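You operate a simulated robot arm through the tools that you are given. There is no shell and no other tool.

The job below is to be done with a simulated robot arm. You get a single attempt, and the scene is never put back.

JOB
Plug the outlet, then set the line and pressure the white card shows.
Fine: free the valve latch and open the main valve; the fault lamp must stay dark.

The check looks at the end state, three seconds after you hand in, the way a careful person would. Anything else that was tipped, shoved, dropped, spilled or broken makes it a failure.

ROBOT AND FRAMES
A 6-joint arm with a two-finger parallel gripper, fixed in place. Base frame: the origin is at the foot of the arm, x ahead of it, y to its left, z up. Readings come in mm, rad, newtons and seconds.
With the tool pointing down near the work surface it reaches from about 240 to 640 mm from the base axis. Its first joint turns from -1.152 to 1.152 rad. Payload 2.7 kg.
The TCP is the grasp point between the finger pads, 23 mm short of the fingertips. In the tool frame z runs along the fingers and y along their closing line. Largest opening 94 mm; finger width 38, thickness 10; the body of the gripper, 54 by 96 mm, starts 39 mm behind the TCP.
Orientation is that of the tool frame in the base frame, as [roll, pitch, yaw] about the fixed x, y, z axes, in that order (R = Rz(yaw) Ry(pitch) Rx(roll)). With the fingers straight down and closing along the base's y, the tool's x points along the base's -x, its y along +y and its z along -z.

CONTROLS
- The arm moves only by the tool nudge_tool. Its argument "series" is a list of rows, each an object (a shift or turn left out is 0, a gripper value left out holds the last) with "delta_pos": the shift along the tool's x, y, z in units of 30 mm (1.0 is 30 mm), a list of three; "delta_rot": the turn, a rotation vector about the tool's x, y, z in units of 8 degrees (1.0 is 8 degrees), a list of three; "claw": the finger opening in mm, from 0 to 94. In form: [{"delta_pos": [tx, ty, tz], "delta_rot": [ax, ay, az], "claw": claw}, ...]. A call has 1 to 20 rows; each row shifts and turns the commanded pose from where the row before left it, along the tool's axes as they then stand. A call with a number of a shift or a turn outside -1 to 1 is refused whole. Each row takes 0.2 s and may step no farther than 50 mm and 0.15 rad from the row before; otherwise, or with a gripper value out of range, the whole call is refused. A pose out of reach is approached as far as the arm can. The call stops where the force on the tool passes 40 N (or 10 N more than at its start, if that is more) or the arm is blocked; 0.2 s more then pass. The fingers move at their own pace (about 45 mm/s each) and stop on an object; they squeeze with about 23 N. The grip force told is the motor's: it shows also when the fingers shut on nothing. Time passes only in rows, and 0.2 s behind the last, so rows that do not move let the fingers close. It gives the time, the measured TCP pose, the force on the tool (base axes), the opening and the grip force at its end, in the units of the frame above (readings bear some noise), with the torque about the TCP (base axes, N m) and any sound that the robot's microphone picked up, and new pictures: "show" is both (left out), scene, wrist or none.
- Cameras (640 x 400 px; columns grow to the right, rows downward): "scene" is fixed at [79.5, -430.2, 1424.7]; the picture's right is [0.77, -0.64, 0.00], its down [-0.23, -0.28, -0.93] and it looks along [0.59, 0.72, -0.37] (base axes); focal length 254 px, centre (320, 200). "wrist" rides on the gripper at [86, 16, -74] in the tool frame; the picture's right is [-0.18, 0.98, 0.00], its down [-0.58, -0.11, -0.81] and it looks along [-0.79, -0.15, 0.59] (tool axes); focal length 243 px, centre (320, 200).
- locate(camera, pixels): for up to 12 pixels [column, row] of the newest picture of that camera ("zoom" is the newest enlarged one), the place [x, y, z] in the base frame of the surface seen there, good to about 3 mm. The clock stands still meanwhile.
- inspect(camera, box): a new picture of the part [left, top, right, bottom] of that camera's present view, enlarged. The clock stands still meanwhile.
- sign_off(): hands the job in; it is judged then, once.

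Leave the gripper open and the arm clear of the work at the hand-in unless told otherwise.

The tools are called after "Request:" as a command line: name --argument value ..., lists and objects as JSON in quotes. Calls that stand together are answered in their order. nudge_tool: Moves the arm, as the interface text tells. Its arguments: {"type":"object","properties":{"series":{"type":"array","items":{"type":"object","properties":{"delta_pos":{"type":"array","items":{"type":"number"}},"delta_rot":{"type":"array","items":{"type":"number"}},"claw":{"type":"number"}}}},"show":{"type":"string","enum":["both","scene","wrist","none"]}},"required":["series"]} The other tools are called the same way: locate (camera, pixels) gives the place of the surface under pixels of a picture; inspect (camera, box) takes an enlarged picture of a part of a camera's view; sign_off () hands the job in.

At the start:

```text
clock: 0.0
tool_pos: [358.9, 4.2, 1314.9]
tool_rot: [3.138, 0.002, -3.139]
wrist_force: [-0.1, 0.6, 0.4]
wrist_torque: [-0.01, 0.01, -0.02]
finger_gap: 94.0
finger_force: 0.1
```

scene: 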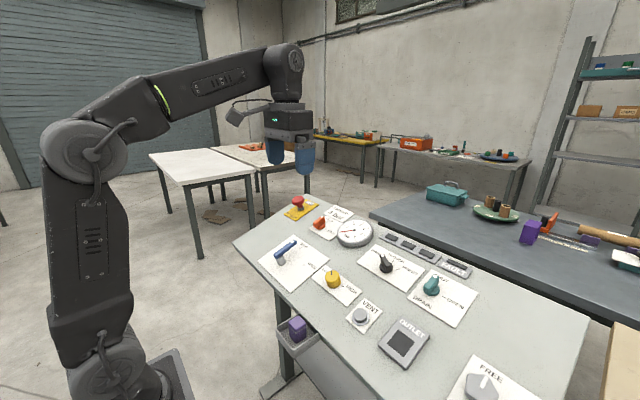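
wrist: 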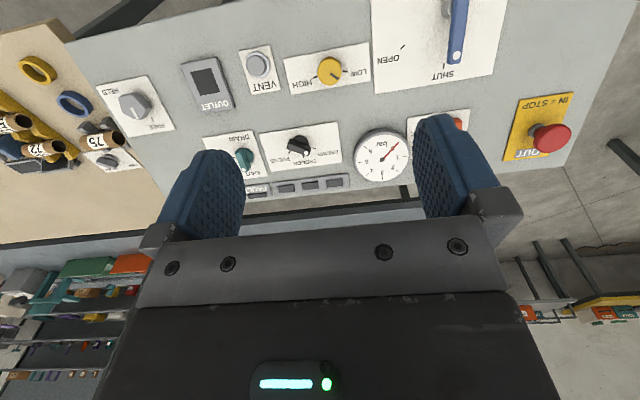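

I see a tilted control panel with a lever (SHUT/OPEN), LOW/HIGH knob, VENT button, OUTLET socket, DRAIN knob, pump/line knob, gauge, red stop button. I'll enlarge parts of both pictures to read the labels and find the white card.

Request:
inspect --camera "scene" --box '[230, 180, 430, 305]'

Request:
inspect --camera "scene" --box '[340, 220, 500, 320]'

Request:
inspect --camera "scene" --box '[360, 300, 520, 400]'

Request:
inspect --camera "scene" --box '[400, 160, 640, 310]'

Request:
inspect --camera "scene" --box '[250, 290, 410, 390]'

Request:
inspect --camera "wrist" --box '[80, 30, 400, 230]'

Request:
inspect --camera "wrist" --box '[320, 0, 640, 200]'

Request:
inspect --camera "wrist" --box '[0, 30, 200, 155]'

```text
3.20 times, centred on (330, 242) of scene
```

zoom: 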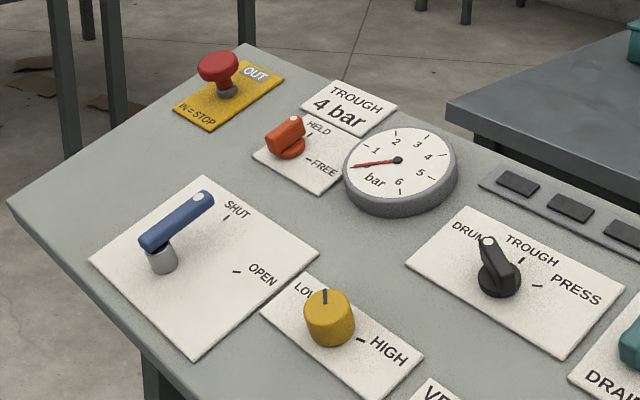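

```text
4.00 times, centred on (420, 270) of scene
```

zoom: 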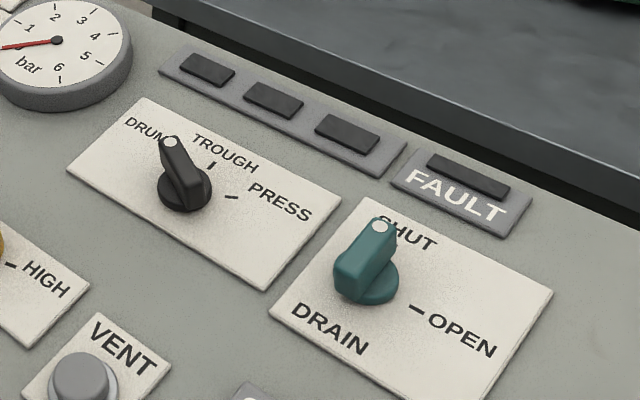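

```text
4.00 times, centred on (440, 350) of scene
```

zoom: 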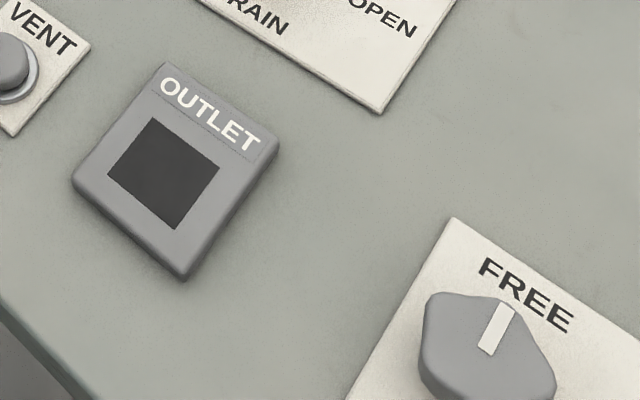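

```text
2.67 times, centred on (520, 235) of scene
```

zoom: 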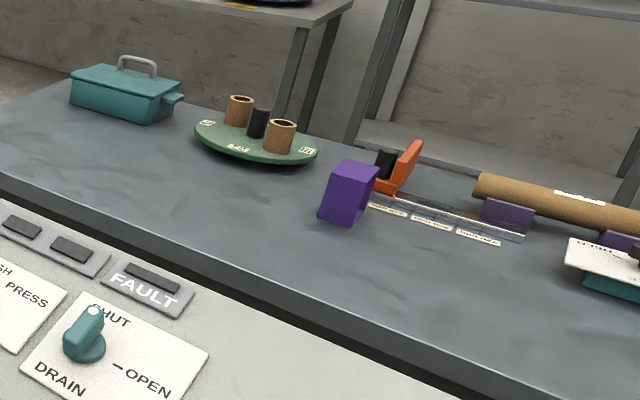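

```text
4.00 times, centred on (330, 340) of scene
```

zoom: 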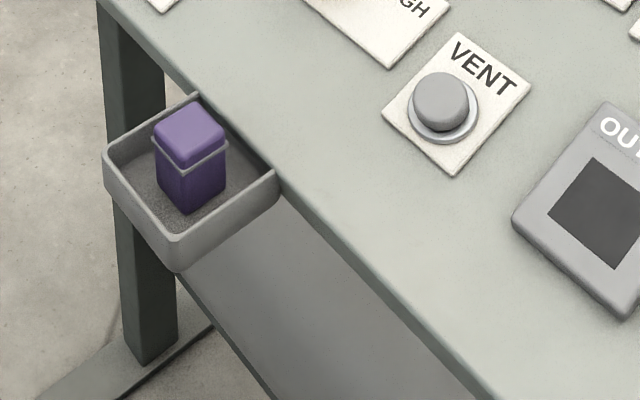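

```text
2.00 times, centred on (240, 130) of wrist
```

zoom: 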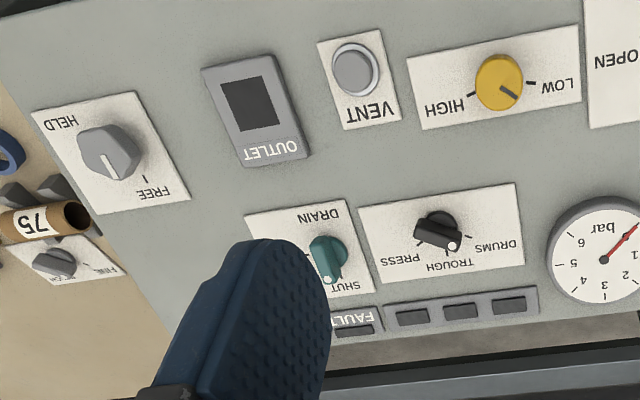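

```text
2.00 times, centred on (480, 100) of wrist
```

zoom: 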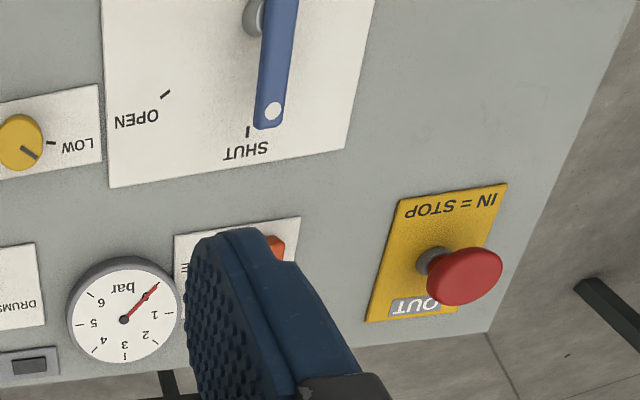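

```text
3.20 times, centred on (100, 92) of wrist
```

zoom: 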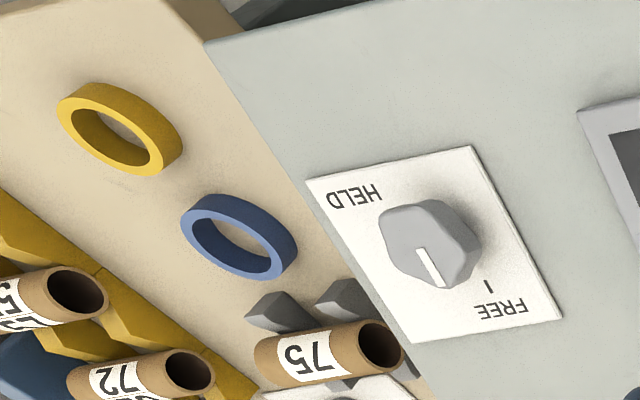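

The white card by the gauge reads "TROUGH 4 bar". The orange latch is at HELD/FREE next to it, the blue lever points at SHUT, the selector points at DRUMS, the drain is at SHUT. A purple plug stands in a tray at scene (297,328). Now I'll measure the geometry.

Request:
locate --camera "scene" --pixels '[[240, 240], [310, 197], [580, 320], [400, 335], [353, 245], [385, 262], [333, 279], [360, 315], [402, 345], [432, 285], [482, 388], [297, 325]]'

Request:
locate --camera "wrist" --pixels '[[456, 40], [330, 70], [258, 65], [205, 85], [299, 145], [244, 158], [136, 105], [380, 157], [550, 138], [460, 125], [75, 40], [600, 20]]'

Request:
inspect --camera "scene" --box '[440, 340, 536, 400]'

Request:
inspect --camera "scene" --box '[270, 190, 366, 250]'

```text
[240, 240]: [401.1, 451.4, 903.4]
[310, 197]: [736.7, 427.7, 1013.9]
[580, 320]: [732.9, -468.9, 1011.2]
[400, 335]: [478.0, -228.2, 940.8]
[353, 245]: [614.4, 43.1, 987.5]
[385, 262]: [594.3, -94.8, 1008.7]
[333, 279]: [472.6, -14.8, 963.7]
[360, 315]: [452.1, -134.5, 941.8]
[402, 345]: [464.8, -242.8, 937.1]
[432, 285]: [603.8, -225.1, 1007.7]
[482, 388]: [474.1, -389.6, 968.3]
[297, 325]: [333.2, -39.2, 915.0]
```

```text
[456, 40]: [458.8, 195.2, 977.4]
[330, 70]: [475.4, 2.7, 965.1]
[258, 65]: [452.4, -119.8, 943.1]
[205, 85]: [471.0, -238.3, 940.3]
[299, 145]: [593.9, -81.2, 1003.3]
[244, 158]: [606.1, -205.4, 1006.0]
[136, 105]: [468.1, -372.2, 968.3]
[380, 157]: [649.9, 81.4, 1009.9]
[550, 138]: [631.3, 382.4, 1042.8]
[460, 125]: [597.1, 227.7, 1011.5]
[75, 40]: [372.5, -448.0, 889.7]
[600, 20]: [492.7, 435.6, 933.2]
```

```text
6.67 times, centred on (488, 370) of scene
```

zoom: 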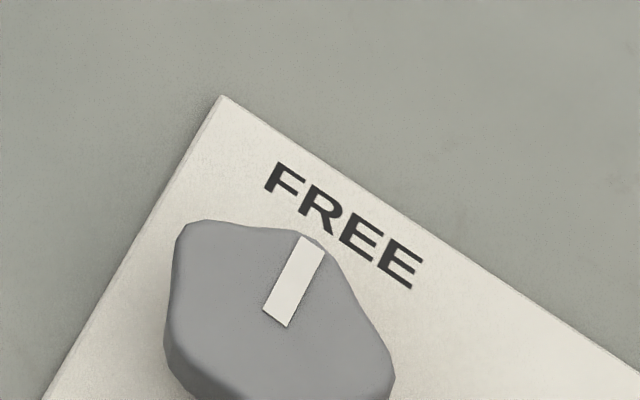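

```text
6.67 times, centred on (318, 220) of scene
```

zoom: 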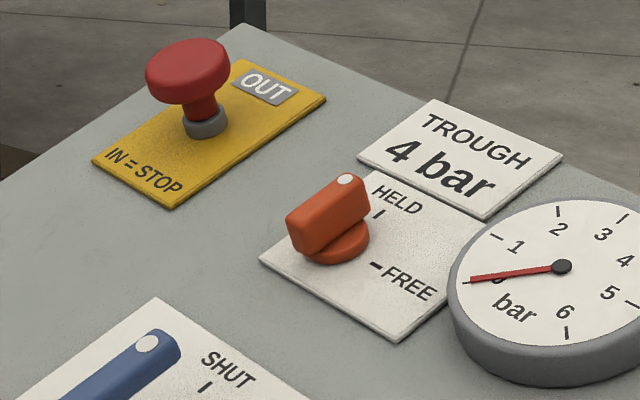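

The stop button is out and the gauge is near 0. The panel slopes about 18° upward away from the robot. Next I'll measure the plug and tray at scene (297,328) and the outlet socket around (403,345).

Request:
inspect --camera "scene" --box '[265, 305, 329, 345]'

Request:
locate --camera "zoom" --pixels '[[320, 150], [255, 175], [390, 175], [320, 230], [310, 300], [250, 270], [400, 270], [130, 180], [480, 300], [280, 390], [430, 200], [200, 260]]'

Request:
locate --camera "scene" --pixels '[[400, 331], [415, 341], [404, 357], [387, 344], [401, 343], [381, 346], [428, 337], [404, 318], [405, 368], [322, 345], [327, 338], [276, 330]]'

```text
10.00 times, centred on (297, 325) of scene
```

zoom: 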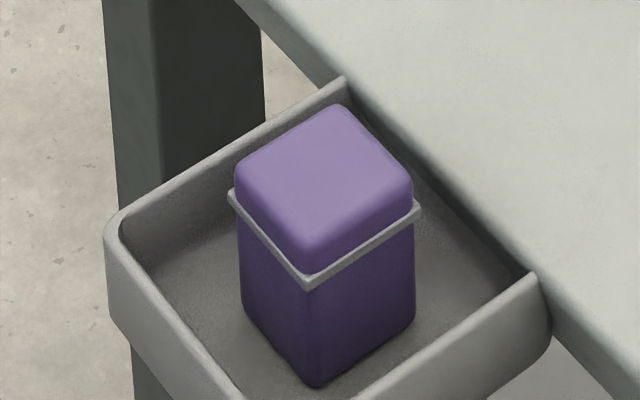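

```text
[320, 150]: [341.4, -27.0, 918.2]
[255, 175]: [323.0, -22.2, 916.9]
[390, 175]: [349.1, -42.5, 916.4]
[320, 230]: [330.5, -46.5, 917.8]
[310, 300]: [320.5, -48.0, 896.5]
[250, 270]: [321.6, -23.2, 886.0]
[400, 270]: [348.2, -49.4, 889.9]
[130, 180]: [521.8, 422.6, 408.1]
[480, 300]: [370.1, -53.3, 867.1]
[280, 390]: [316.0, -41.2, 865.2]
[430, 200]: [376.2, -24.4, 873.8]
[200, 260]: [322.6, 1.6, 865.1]
```

```text
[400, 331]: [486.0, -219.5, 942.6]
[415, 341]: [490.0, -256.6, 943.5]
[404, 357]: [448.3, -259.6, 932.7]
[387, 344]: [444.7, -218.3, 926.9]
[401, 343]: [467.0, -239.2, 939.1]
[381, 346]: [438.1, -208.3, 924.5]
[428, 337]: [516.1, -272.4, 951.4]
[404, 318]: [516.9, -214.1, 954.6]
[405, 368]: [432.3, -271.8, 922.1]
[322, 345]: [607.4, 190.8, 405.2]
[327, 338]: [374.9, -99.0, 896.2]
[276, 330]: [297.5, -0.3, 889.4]
```

The plug is about 30–35 mm square with a flange under its light purple head, standing on the tray floor (z≈865, top ≈918). The outlet's dark square is roughly 40 mm. I'll move the wrist camera to get a closer look at the outlet and the grey knob, staying well above the panel.

Request:
nudge_tool --series '[{"delta_pos": [0.17, -0.9, 0.8]}, {"delta_pos": [0.17, -0.9, 0.8]}, {"delta_pos": [0.17, -0.9, 0.8]}, {"delta_pos": [0.17, -0.9, 0.8]}, {"delta_pos": [0.17, -0.9, 0.8]}, {"delta_pos": [0.17, -0.9, 0.8]}, {"delta_pos": [0.17, -0.9, 0.8]}, {"delta_pos": [0.17, -0.9, 0.8]}, {"delta_pos": [0, 0, 0]}]' --show "both"

```text
clock: 2.0
tool_pos: [318.9, -211.3, 1121.3]
tool_rot: [3.139, 0.002, -3.141]
wrist_force: [0.2, 0.0, 0.7]
wrist_torque: [0.0, 0.0, 0.04]
finger_gap: 93.9
finger_force: 0.1
```

scene: 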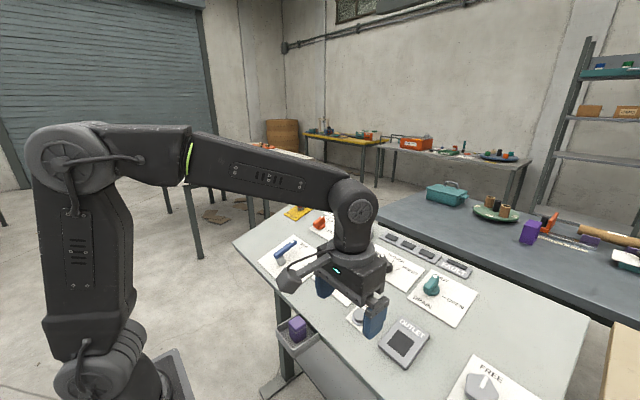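
wrist: 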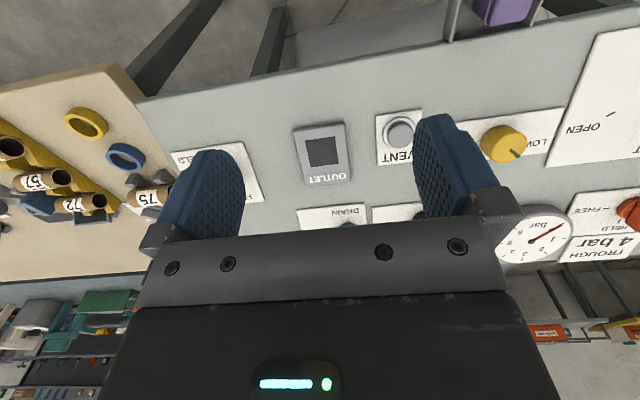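

The arm moves as expected. I'll zoom into the outlet at wrist (322,152), the plug at (505,10) and the yellow knob at (505,140).

Request:
inspect --camera "wrist" --box '[274, 110, 370, 170]'

Request:
inspect --camera "wrist" --box '[440, 0, 568, 80]'

Request:
inspect --camera "wrist" --box '[460, 100, 588, 180]'

Request:
inspect --camera "wrist" --box '[500, 160, 640, 260]'

Request:
locate --camera "wrist" --pixels '[[306, 141], [337, 137], [342, 162], [310, 166], [323, 152], [316, 176], [395, 133], [505, 145]]'

```text
6.67 times, centred on (322, 140) of wrist
```

zoom: 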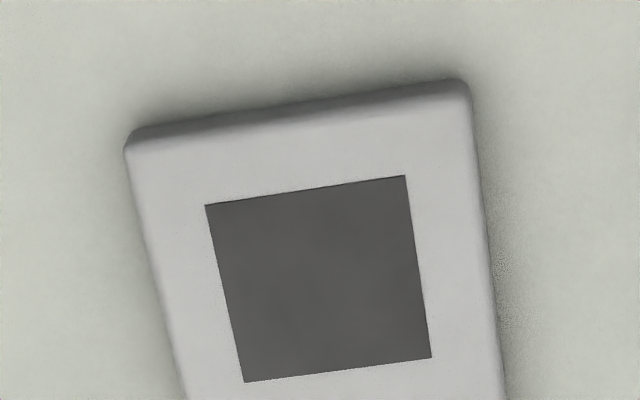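

```text
5.00 times, centred on (504, 40) of wrist
```

zoom: 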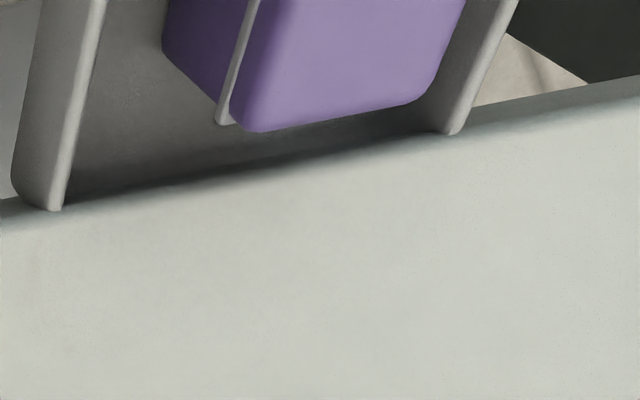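

```text
5.00 times, centred on (524, 140) of wrist
```

zoom: 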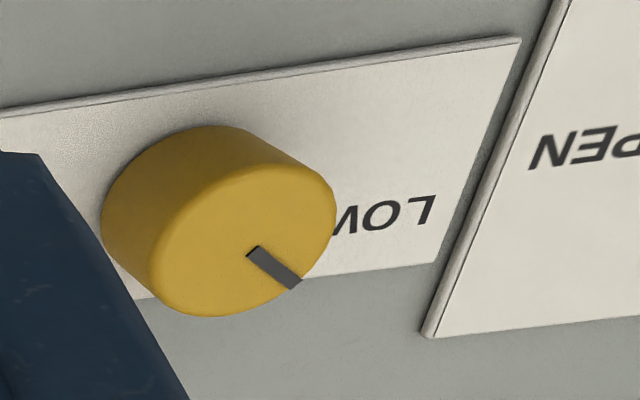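

```text
4.00 times, centred on (570, 210) of wrist
```

zoom: 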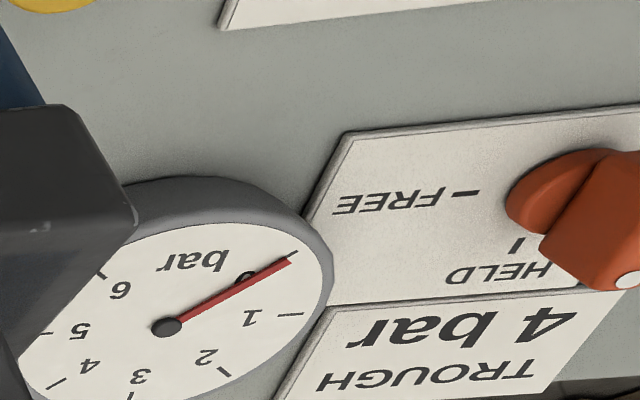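

```text
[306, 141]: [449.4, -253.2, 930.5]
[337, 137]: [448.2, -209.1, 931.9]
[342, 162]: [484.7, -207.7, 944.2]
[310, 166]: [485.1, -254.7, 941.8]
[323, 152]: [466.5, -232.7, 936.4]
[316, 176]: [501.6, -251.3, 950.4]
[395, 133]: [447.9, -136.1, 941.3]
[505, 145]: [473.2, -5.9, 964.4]
```

The outlet's square measures about 40 mm. Now I'll move above the plug in the tray (about x 337, y −27) to look at it closely between the open fingers.

Request:
nudge_tool --series '[{"delta_pos": [-0.086, 0.876, 0.5]}, {"delta_pos": [-0.086, 0.876, 0.5]}, {"delta_pos": [-0.086, 0.876, 0.5]}, {"delta_pos": [-0.086, 0.876, 0.5]}, {"delta_pos": [-0.086, 0.876, 0.5]}, {"delta_pos": [-0.086, 0.876, 0.5]}, {"delta_pos": [-0.086, 0.876, 0.5]}, {"delta_pos": [0, 0, 0]}]' --show "both"

```text
clock: 3.8
tool_pos: [337.4, -25.2, 1016.0]
tool_rot: [3.139, 0.001, -3.141]
wrist_force: [-0.8, -0.1, 0.9]
wrist_torque: [0.01, -0.02, -0.05]
finger_gap: 94.1
finger_force: 0.0
```

scene: 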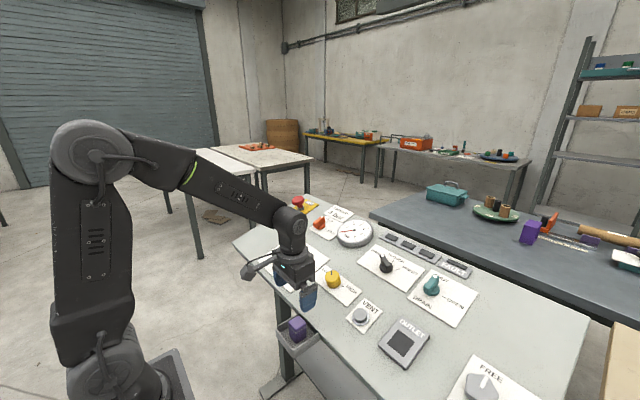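
wrist: 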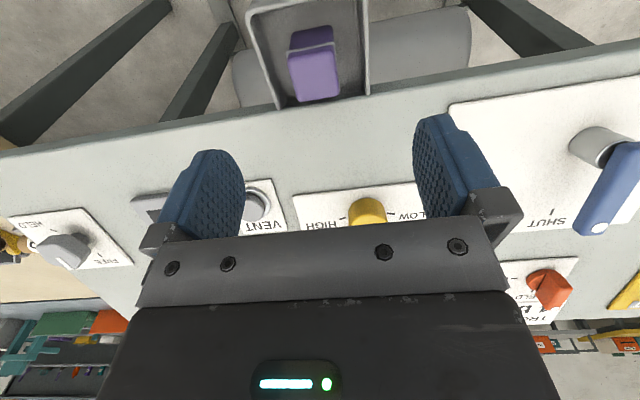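

Request:
inspect --camera "wrist" --box '[240, 0, 400, 100]'

Request:
locate --camera "zoom" --pixels '[[210, 200], [390, 180], [420, 370], [250, 400], [300, 290], [195, 110], [390, 100], [200, 190], [30, 40], [510, 20], [130, 420], [300, 140]]'

Request:
inspect --camera "scene" --box '[265, 305, 329, 345]'

```text
4.00 times, centred on (320, 50) of wrist
```

zoom: 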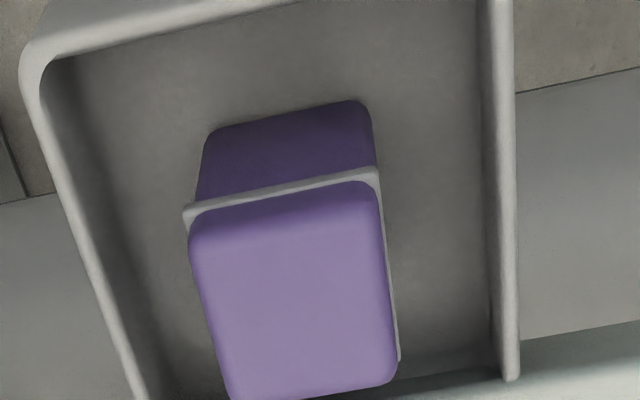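

```text
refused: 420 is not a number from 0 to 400
```

```text
10.00 times, centred on (297, 325) of scene
```

zoom: 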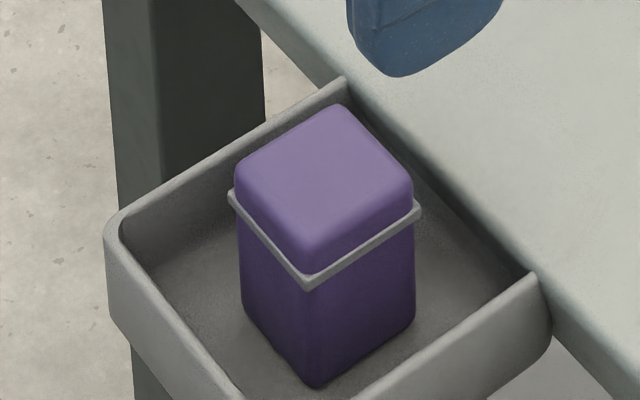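

The plug's light head, thin flange and dark body are clear. I'll measure its corners in the wrist view.

Request:
locate --camera "wrist" --pixels '[[289, 60], [334, 48], [338, 92], [299, 98], [315, 72], [290, 32], [331, 27], [287.5, 53], [333, 44], [260, 50], [362, 60], [275, 90]]'

Request:
locate --camera "scene" --pixels '[[299, 316.5], [290, 323], [305.5, 324], [296, 330.5], [298, 323], [291, 335], [304, 335], [297, 342], [280, 335], [287.5, 343], [313, 327], [318, 333]]'

```text
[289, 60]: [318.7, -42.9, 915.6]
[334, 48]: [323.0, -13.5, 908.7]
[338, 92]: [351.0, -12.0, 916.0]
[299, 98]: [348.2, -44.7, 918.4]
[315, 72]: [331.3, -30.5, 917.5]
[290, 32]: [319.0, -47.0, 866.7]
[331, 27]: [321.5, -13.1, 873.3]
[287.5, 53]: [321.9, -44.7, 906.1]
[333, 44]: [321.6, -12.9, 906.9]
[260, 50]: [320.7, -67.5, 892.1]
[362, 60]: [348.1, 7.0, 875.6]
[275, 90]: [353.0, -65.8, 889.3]
```

```text
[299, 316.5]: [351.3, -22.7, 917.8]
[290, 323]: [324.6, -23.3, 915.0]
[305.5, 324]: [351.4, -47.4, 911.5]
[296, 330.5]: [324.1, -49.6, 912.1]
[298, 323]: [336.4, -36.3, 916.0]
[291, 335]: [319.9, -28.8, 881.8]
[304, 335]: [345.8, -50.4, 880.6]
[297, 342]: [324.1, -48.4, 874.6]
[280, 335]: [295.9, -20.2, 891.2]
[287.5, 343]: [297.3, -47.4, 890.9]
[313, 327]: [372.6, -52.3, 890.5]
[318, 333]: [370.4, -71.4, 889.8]
```

The plug centre is about (335, −29), head top ≈917, flange ≈905, size ≈32–33 mm. Before grasping, I'll look at the outlet from close, with the tool tilted 18.2° so it is square to the panel, about 100 mm above it.

Request:
nudge_tool --series '[{"delta_pos": [-0.41, -0.868, -0.07]}, {"delta_pos": [-0.41, -0.868, -0.07]}, {"delta_pos": [-0.41, -0.868, -0.07]}, {"delta_pos": [-0.41, -0.868, -0.07]}, {"delta_pos": [-0.41, -0.868, -0.07]}, {"delta_pos": [-0.41, -0.868, -0.07]}, {"delta_pos": [-0.41, -0.868, -0.07]}, {"delta_pos": [-0.41, -0.868, -0.07]}, {"delta_rot": [0, -0.76, 0]}, {"delta_rot": [0, -0.76, 0]}, {"delta_rot": [0, -0.76, 0]}, {"delta_pos": [0, 0, 0]}]' --show "both"

```text
clock: 6.4
tool_pos: [434.0, -234.1, 1034.2]
tool_rot: [3.137, 0.319, -3.141]
wrist_force: [-0.5, -0.1, 0.3]
wrist_torque: [0.0, -0.03, -0.01]
finger_gap: 94.0
finger_force: 0.0
```

scene: 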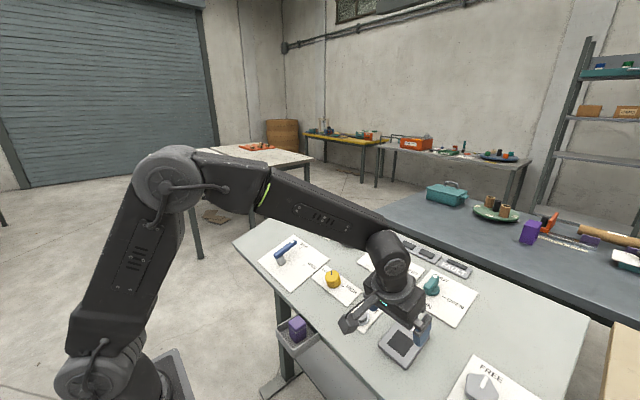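
wrist: 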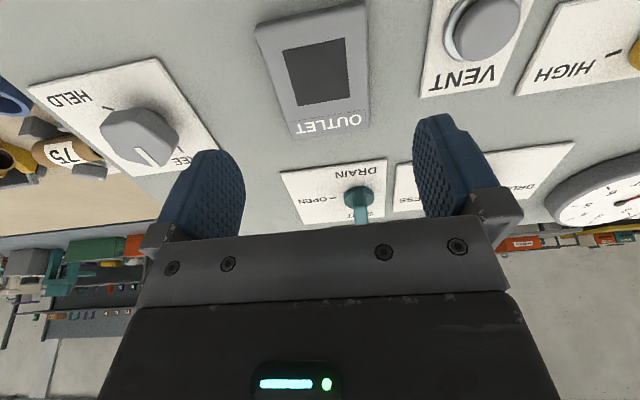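

The tool is square to the panel above the outlet (seen at wrist (315,75)). I'll zoom on the outlet, on the grey FREE/HELD knob at (140,135), and on the lamps and selector.

Request:
inspect --camera "wrist" --box '[250, 5, 378, 145]'

Request:
inspect --camera "wrist" --box '[20, 50, 230, 185]'

Request:
inspect --camera "scene" --box '[380, 225, 480, 290]'

Request:
locate --camera "wrist" --pixels '[[282, 51], [345, 36], [352, 97], [297, 106], [318, 72], [268, 28], [362, 8], [325, 120], [140, 130], [155, 158], [360, 200], [485, 30]]'

```text
2.86 times, centred on (314, 75) of wrist
```

zoom: 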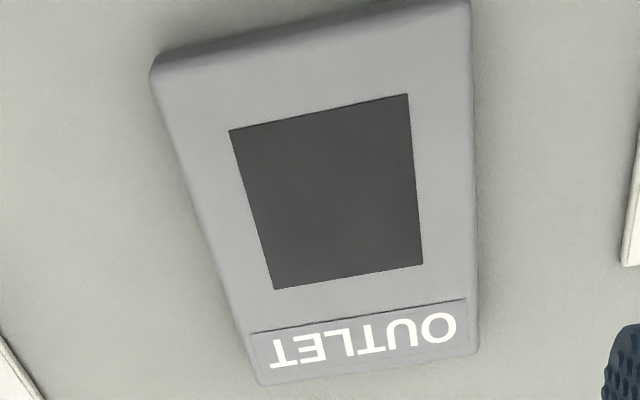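

```text
2.96 times, centred on (125, 118) of wrist
```

zoom: 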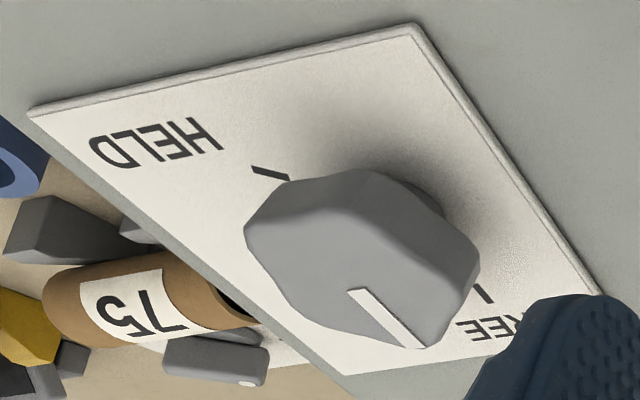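

```text
6.15 times, centred on (430, 258) of scene
```

zoom: 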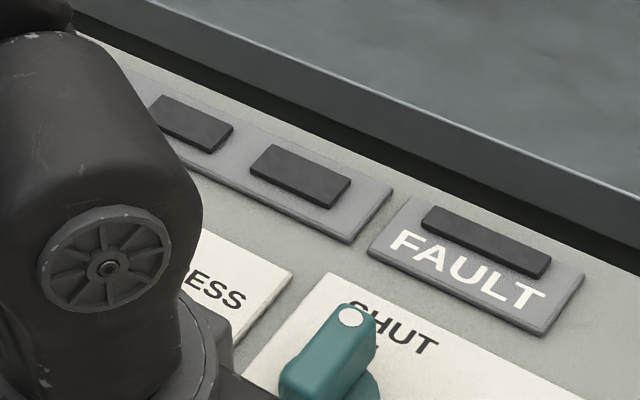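

```text
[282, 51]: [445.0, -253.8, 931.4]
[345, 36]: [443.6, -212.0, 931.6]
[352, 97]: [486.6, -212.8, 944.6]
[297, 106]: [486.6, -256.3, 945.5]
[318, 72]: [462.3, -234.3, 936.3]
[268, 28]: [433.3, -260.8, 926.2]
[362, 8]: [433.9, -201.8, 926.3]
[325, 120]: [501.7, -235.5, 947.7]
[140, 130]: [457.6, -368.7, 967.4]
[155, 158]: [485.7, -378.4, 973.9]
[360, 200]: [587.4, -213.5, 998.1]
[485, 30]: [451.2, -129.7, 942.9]
```

The outlet's dark square centres at about (465, −233.5, 937), flush with its block, roughly 42 mm square. All lamps are dark. Now I'll straighten the tool, go back above the plug with the fingers at 46 mm, and check alignment.

Request:
nudge_tool --series '[{"delta_rot": [0, 0.76, 0]}, {"delta_rot": [0, 0.76, 0]}, {"delta_rot": [0, 0.76, 0]}, {"delta_pos": [0.413, 0.854, 0.08]}, {"delta_pos": [0.413, 0.854, 0.08]}, {"delta_pos": [0.413, 0.854, 0.08]}, {"delta_pos": [0.413, 0.854, 0.08]}, {"delta_pos": [0.413, 0.854, 0.08], "claw": 46}, {"delta_pos": [0.413, 0.854, 0.08], "claw": 46}, {"delta_pos": [0.413, 0.854, 0.08], "claw": 46}, {"delta_pos": [0.413, 0.854, 0.08], "claw": 46}, {"delta_pos": [0, 0, 0], "claw": 46}]' --show "both"

Request:
locate --camera "scene" --pixels '[[393, 260.5], [398, 269], [528, 225], [530, 245], [400, 270], [435, 297]]'

```text
clock: 9.0
tool_pos: [334.4, -28.3, 1016.3]
tool_rot: [3.137, 0.002, -3.14]
wrist_force: [0.7, -0.6, 0.0]
wrist_torque: [0.01, 0.01, 0.01]
finger_gap: 45.9
finger_force: 0.0
```

scene: 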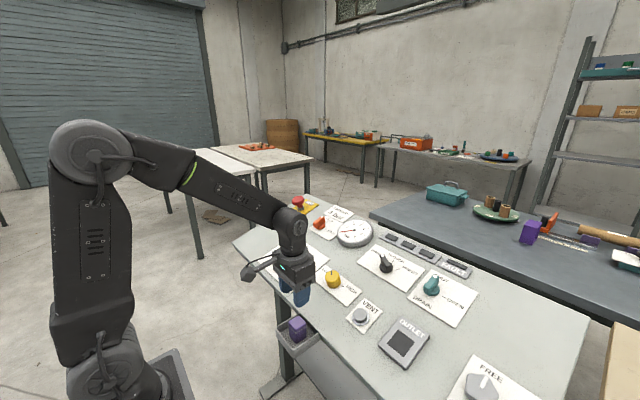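
wrist: 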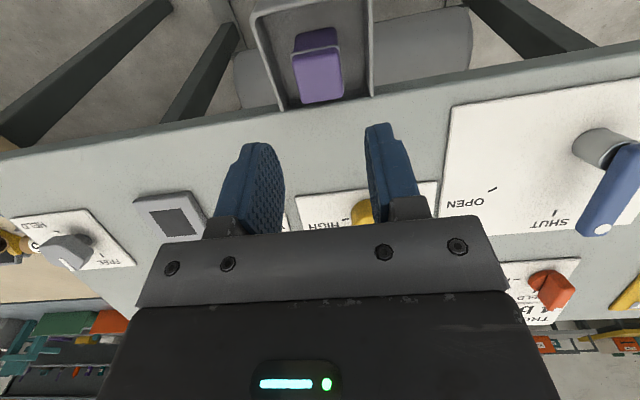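

```text
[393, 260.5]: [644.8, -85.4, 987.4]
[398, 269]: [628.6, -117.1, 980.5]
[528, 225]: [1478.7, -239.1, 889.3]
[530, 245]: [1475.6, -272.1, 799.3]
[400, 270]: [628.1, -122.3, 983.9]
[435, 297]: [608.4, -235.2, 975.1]
```

The plug lies between the fingers at column ≈318. I'll lower to z≈931 so the fingertips are just above the flange beside the head.

Request:
nudge_tool --series '[{"delta_pos": [0, -0.03, 0.7]}, {"delta_pos": [0, 0, 0.7]}, {"delta_pos": [0, 0, 0.7]}, {"delta_pos": [0, 0, 0.5]}, {"delta_pos": [0, 0, 0.22]}, {"delta_pos": [0, 0, 0]}]' --show "both"

Request:
inspect --camera "wrist" --box '[220, 60, 420, 185]'

Request:
inspect --camera "scene" --box '[255, 285, 335, 345]'

```text
clock: 10.4
tool_pos: [335.0, -30.1, 930.7]
tool_rot: [3.138, 0.0, -3.14]
wrist_force: [-0.6, 0.6, -0.4]
wrist_torque: [-0.02, -0.01, -0.01]
finger_gap: 45.8
finger_force: 0.1
```

scene: 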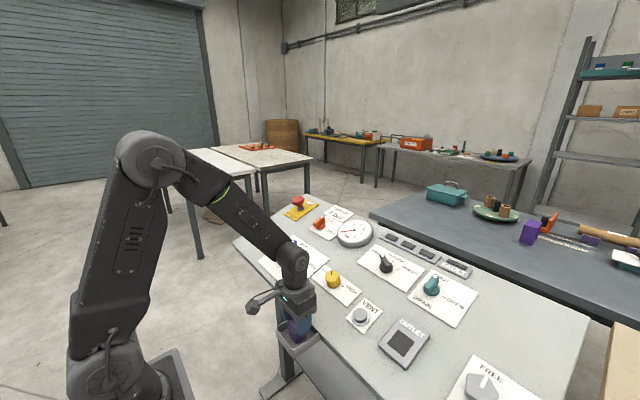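
wrist: 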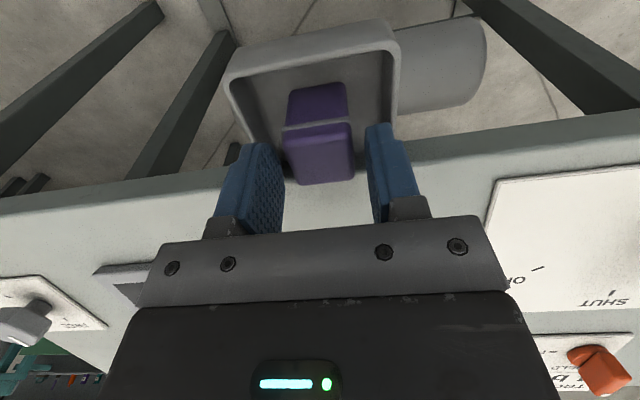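

```text
3.20 times, centred on (320, 122) of wrist
```

zoom: 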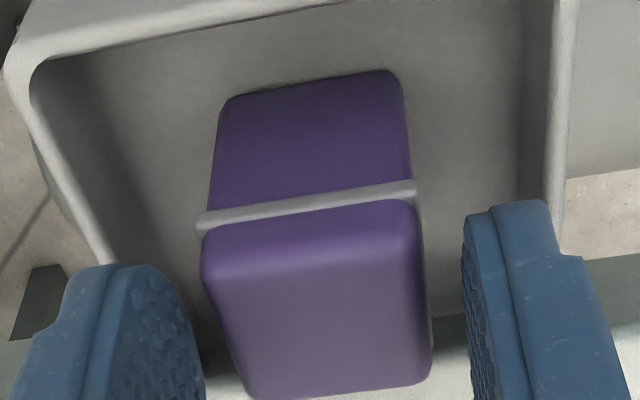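

```text
6.67 times, centred on (295, 315) of scene
```

zoom: 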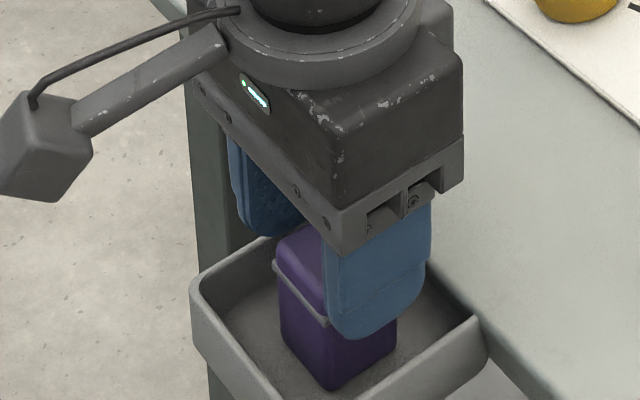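

The fingers straddle the head; the tips are about level with the flange. I'll raise 2 mm and close on the head, then read the gap.

Request:
nudge_tool --series '[{"delta_pos": [0, 0, -0.07]}, {"claw": 20}, {"claw": 20}, {"claw": 20}, {"claw": 20}]' --show "both"

Request:
inspect --camera "wrist" --box '[220, 60, 420, 185]'

Request:
inspect --camera "scene" --box '[255, 285, 335, 345]'

```text
clock: 11.6
tool_pos: [335.9, -28.9, 932.5]
tool_rot: [3.139, 0.002, -3.139]
wrist_force: [0.2, -0.1, 0.0]
wrist_torque: [0.02, 0.05, 0.02]
finger_gap: 33.1
finger_force: 23.0
```

scene: 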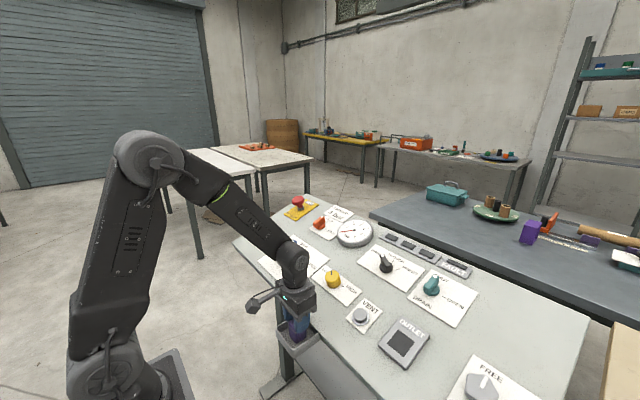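
wrist: 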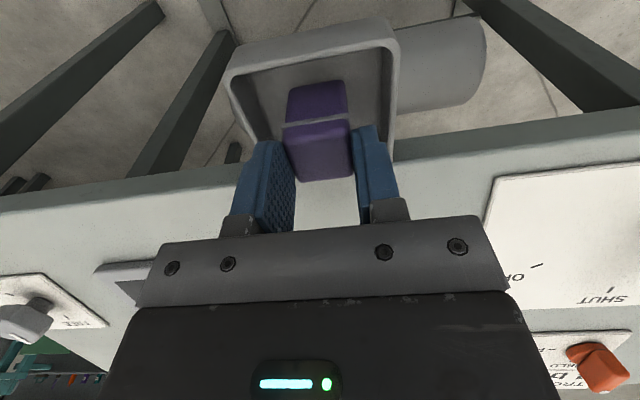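

```text
3.20 times, centred on (320, 122) of wrist
```

zoom: 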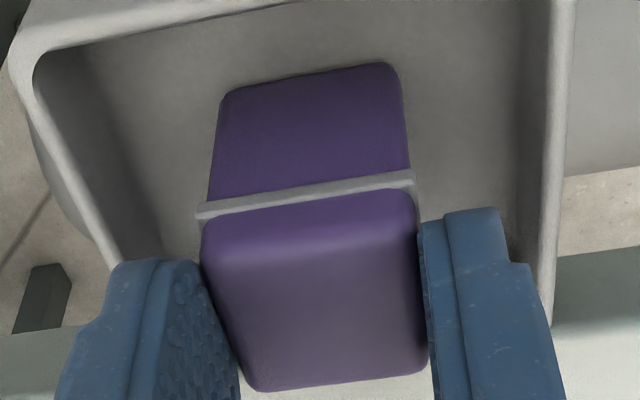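

```text
6.67 times, centred on (295, 315) of scene
```

zoom: 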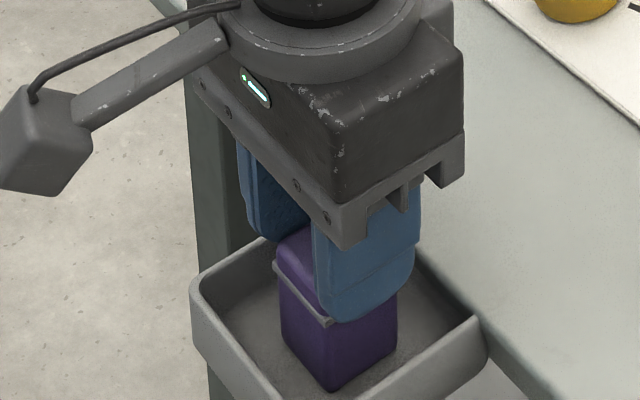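

The grip is firm on the head: gap 33.1 mm, force 23 N. I'll lift straight up and look.

Request:
nudge_tool --series '[{"delta_pos": [0, 0, -0.3], "claw": 20}, {"delta_pos": [0, 0, -0.6]}, {"delta_pos": [0, 0, -0.8]}, {"delta_pos": [0, 0, -0.8]}, {"delta_pos": [0, 0, -0.8]}, {"delta_pos": [0, 0, 0]}]' --show "both"

Request:
inspect --camera "wrist" --box '[220, 60, 420, 185]'

Request:
inspect --camera "scene" --box '[255, 255, 335, 305]'

```text
clock: 13.0
tool_pos: [334.1, -30.8, 1032.2]
tool_rot: [3.137, 0.0, -3.139]
wrist_force: [-0.1, 0.1, 0.4]
wrist_torque: [-0.03, -0.02, -0.03]
finger_gap: 20.0
finger_force: 0.2
```

scene: 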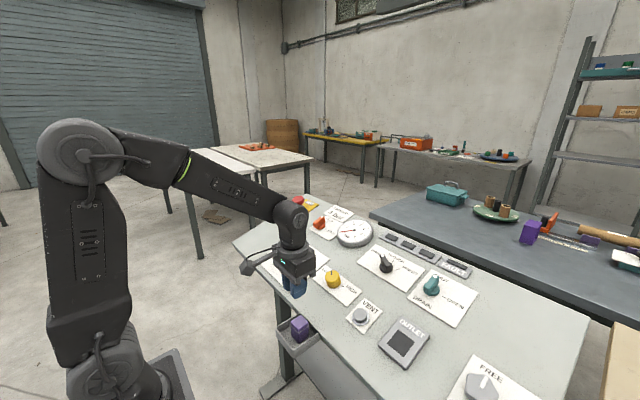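
wrist: 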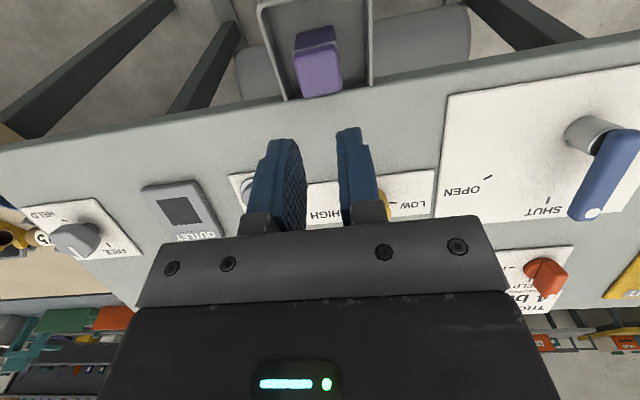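

```text
3.20 times, centred on (320, 122) of wrist
```

zoom: 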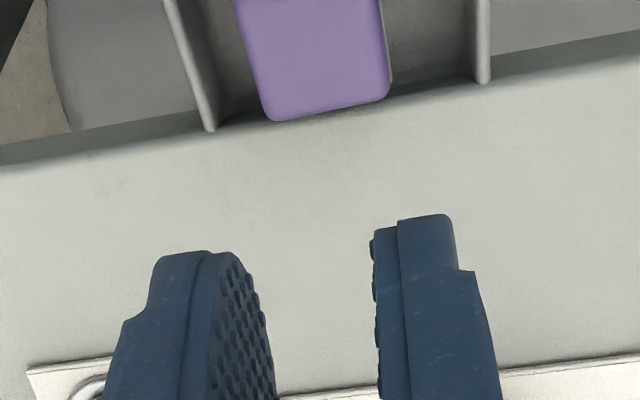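

```text
8.00 times, centred on (295, 280) of scene
```

zoom: 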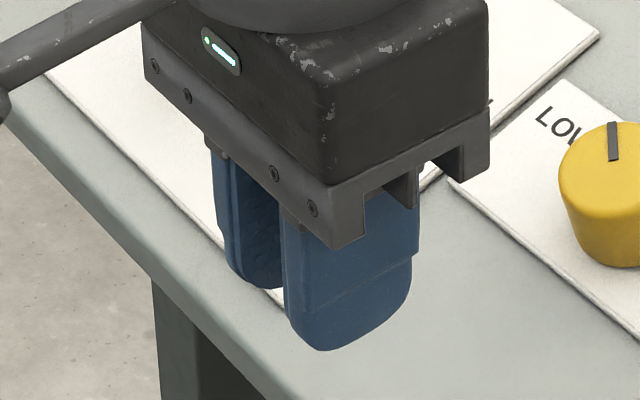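

The fingers slipped off the head; the plug remained in the tray. I'll check its state.

Request:
inspect --camera "scene" --box '[265, 305, 329, 345]'

Request:
inspect --camera "wrist" --box '[240, 0, 400, 100]'

Request:
locate --camera "wrist" --pixels '[[298, 60], [336, 50], [340, 88], [305, 95], [318, 70], [297, 48], [334, 40]]'

```text
10.00 times, centred on (297, 325) of scene
```

zoom: 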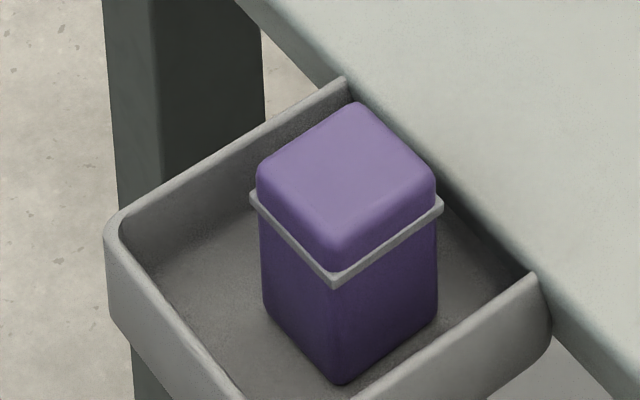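

```text
4.00 times, centred on (320, 50) of wrist
```

zoom: 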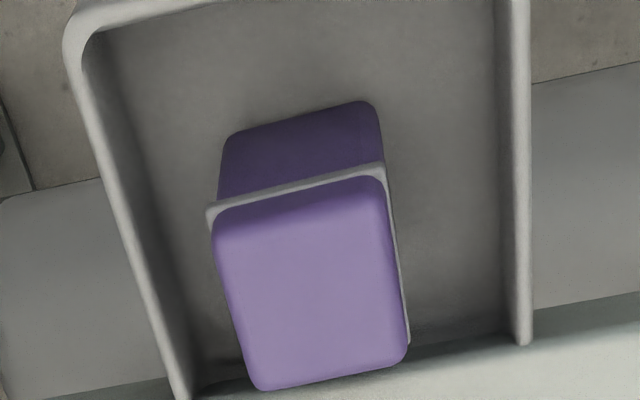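

```text
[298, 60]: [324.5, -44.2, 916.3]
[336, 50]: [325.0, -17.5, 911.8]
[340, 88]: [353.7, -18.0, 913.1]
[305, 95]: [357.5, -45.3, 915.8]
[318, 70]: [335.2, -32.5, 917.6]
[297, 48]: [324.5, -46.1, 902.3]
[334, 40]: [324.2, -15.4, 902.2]
```

The plug is upright, now centred near (340, −31). I'll open to 44 mm and take a deeper grip (TCP z≈914, tips ≈891, just above the tray walls).

Request:
nudge_tool --series '[{"delta_pos": [-0.18, -0.01, 0], "claw": 44}, {"delta_pos": [0, 0, 0.8], "claw": 44}, {"delta_pos": [0, 0, 0.8], "claw": 44}, {"delta_pos": [0, 0, 0.8]}, {"delta_pos": [0, 0, 0.7]}, {"delta_pos": [0, 0, 0.5]}, {"delta_pos": [0, 0, 0.33]}, {"delta_pos": [0, 0, 0]}]' --show "both"

Request:
inspect --camera "scene" --box '[255, 290, 335, 340]'

Request:
inspect --camera "wrist" --box '[220, 80, 420, 205]'

```text
clock: 14.8
tool_pos: [341.4, -30.9, 914.6]
tool_rot: [3.139, 0.001, -3.14]
wrist_force: [-0.4, -0.1, 0.3]
wrist_torque: [-0.01, 0.01, -0.01]
finger_gap: 43.9
finger_force: 0.1
```

scene: 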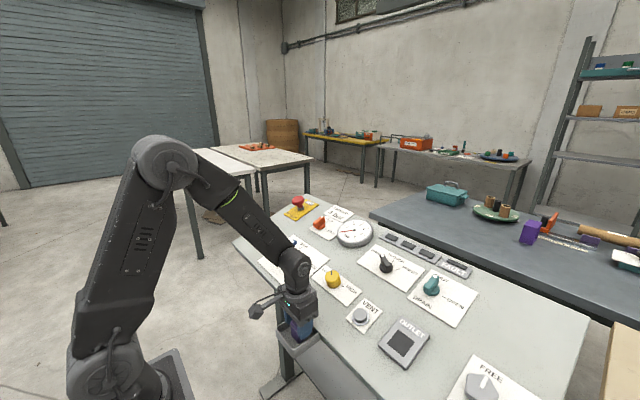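
wrist: 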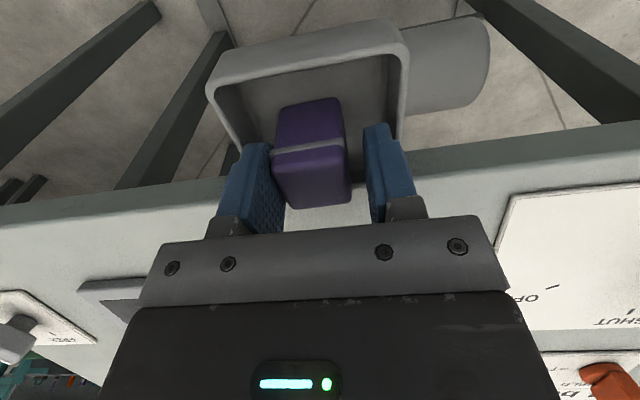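

```text
8.00 times, centred on (295, 315) of scene
```

zoom: 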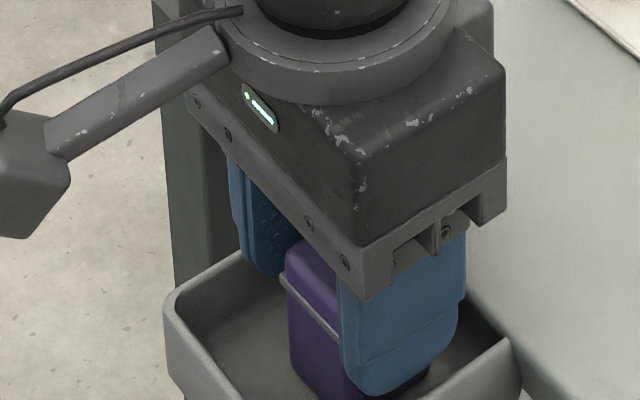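

```text
3.20 times, centred on (320, 142) of wrist
```

zoom: 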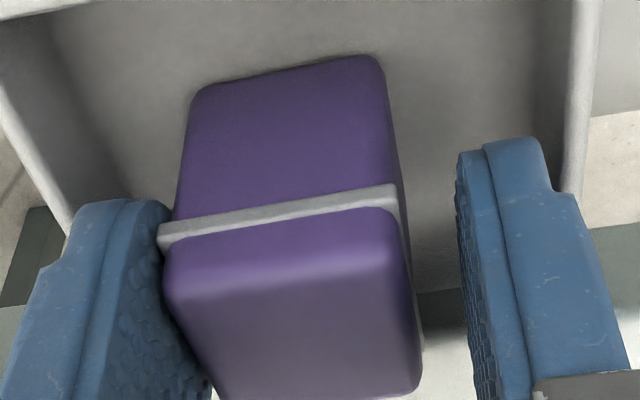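

The plug sits about 4 mm toward the left finger in the picture (−y). I'll shift 4 mm that way and close.

Request:
nudge_tool --series '[{"delta_pos": [0, -0.14, 0]}, {"delta_pos": [0, 0, 0]}, {"claw": 15}, {"claw": 15}, {"claw": 15}, {"claw": 15}, {"claw": 15}]' --show "both"

Request:
inspect --camera "wrist" --box '[220, 80, 420, 205]'

```text
clock: 16.4
tool_pos: [340.4, -34.5, 913.6]
tool_rot: [3.137, 0.001, -3.138]
wrist_force: [-0.5, -1.3, -0.4]
wrist_torque: [-0.03, -0.01, 0.01]
finger_gap: 33.6
finger_force: 22.6
```

scene: 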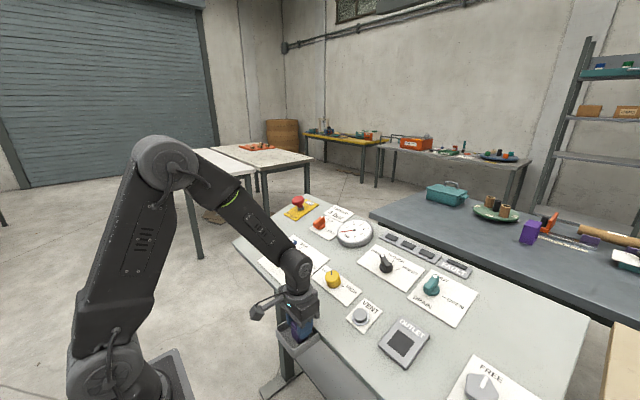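
wrist: 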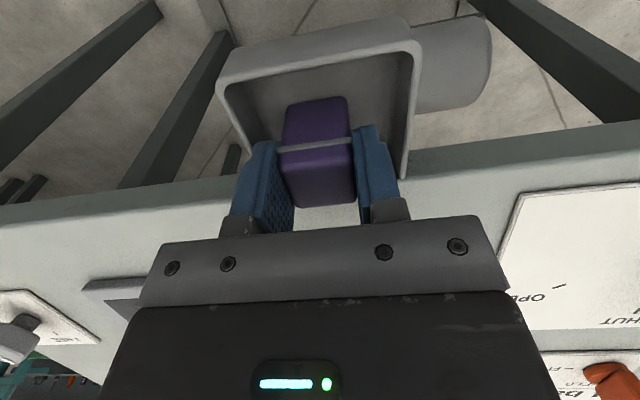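

```text
3.20 times, centred on (320, 142) of wrist
```

zoom: 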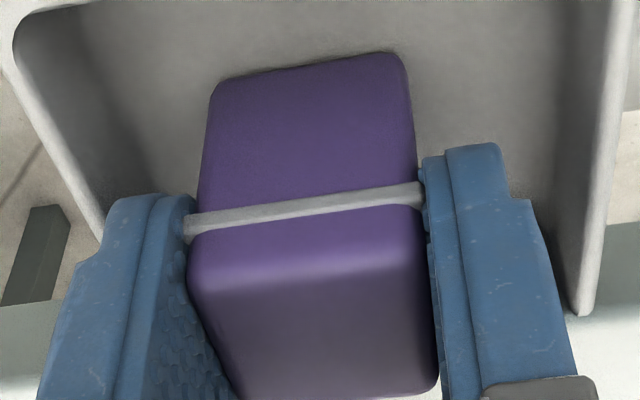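

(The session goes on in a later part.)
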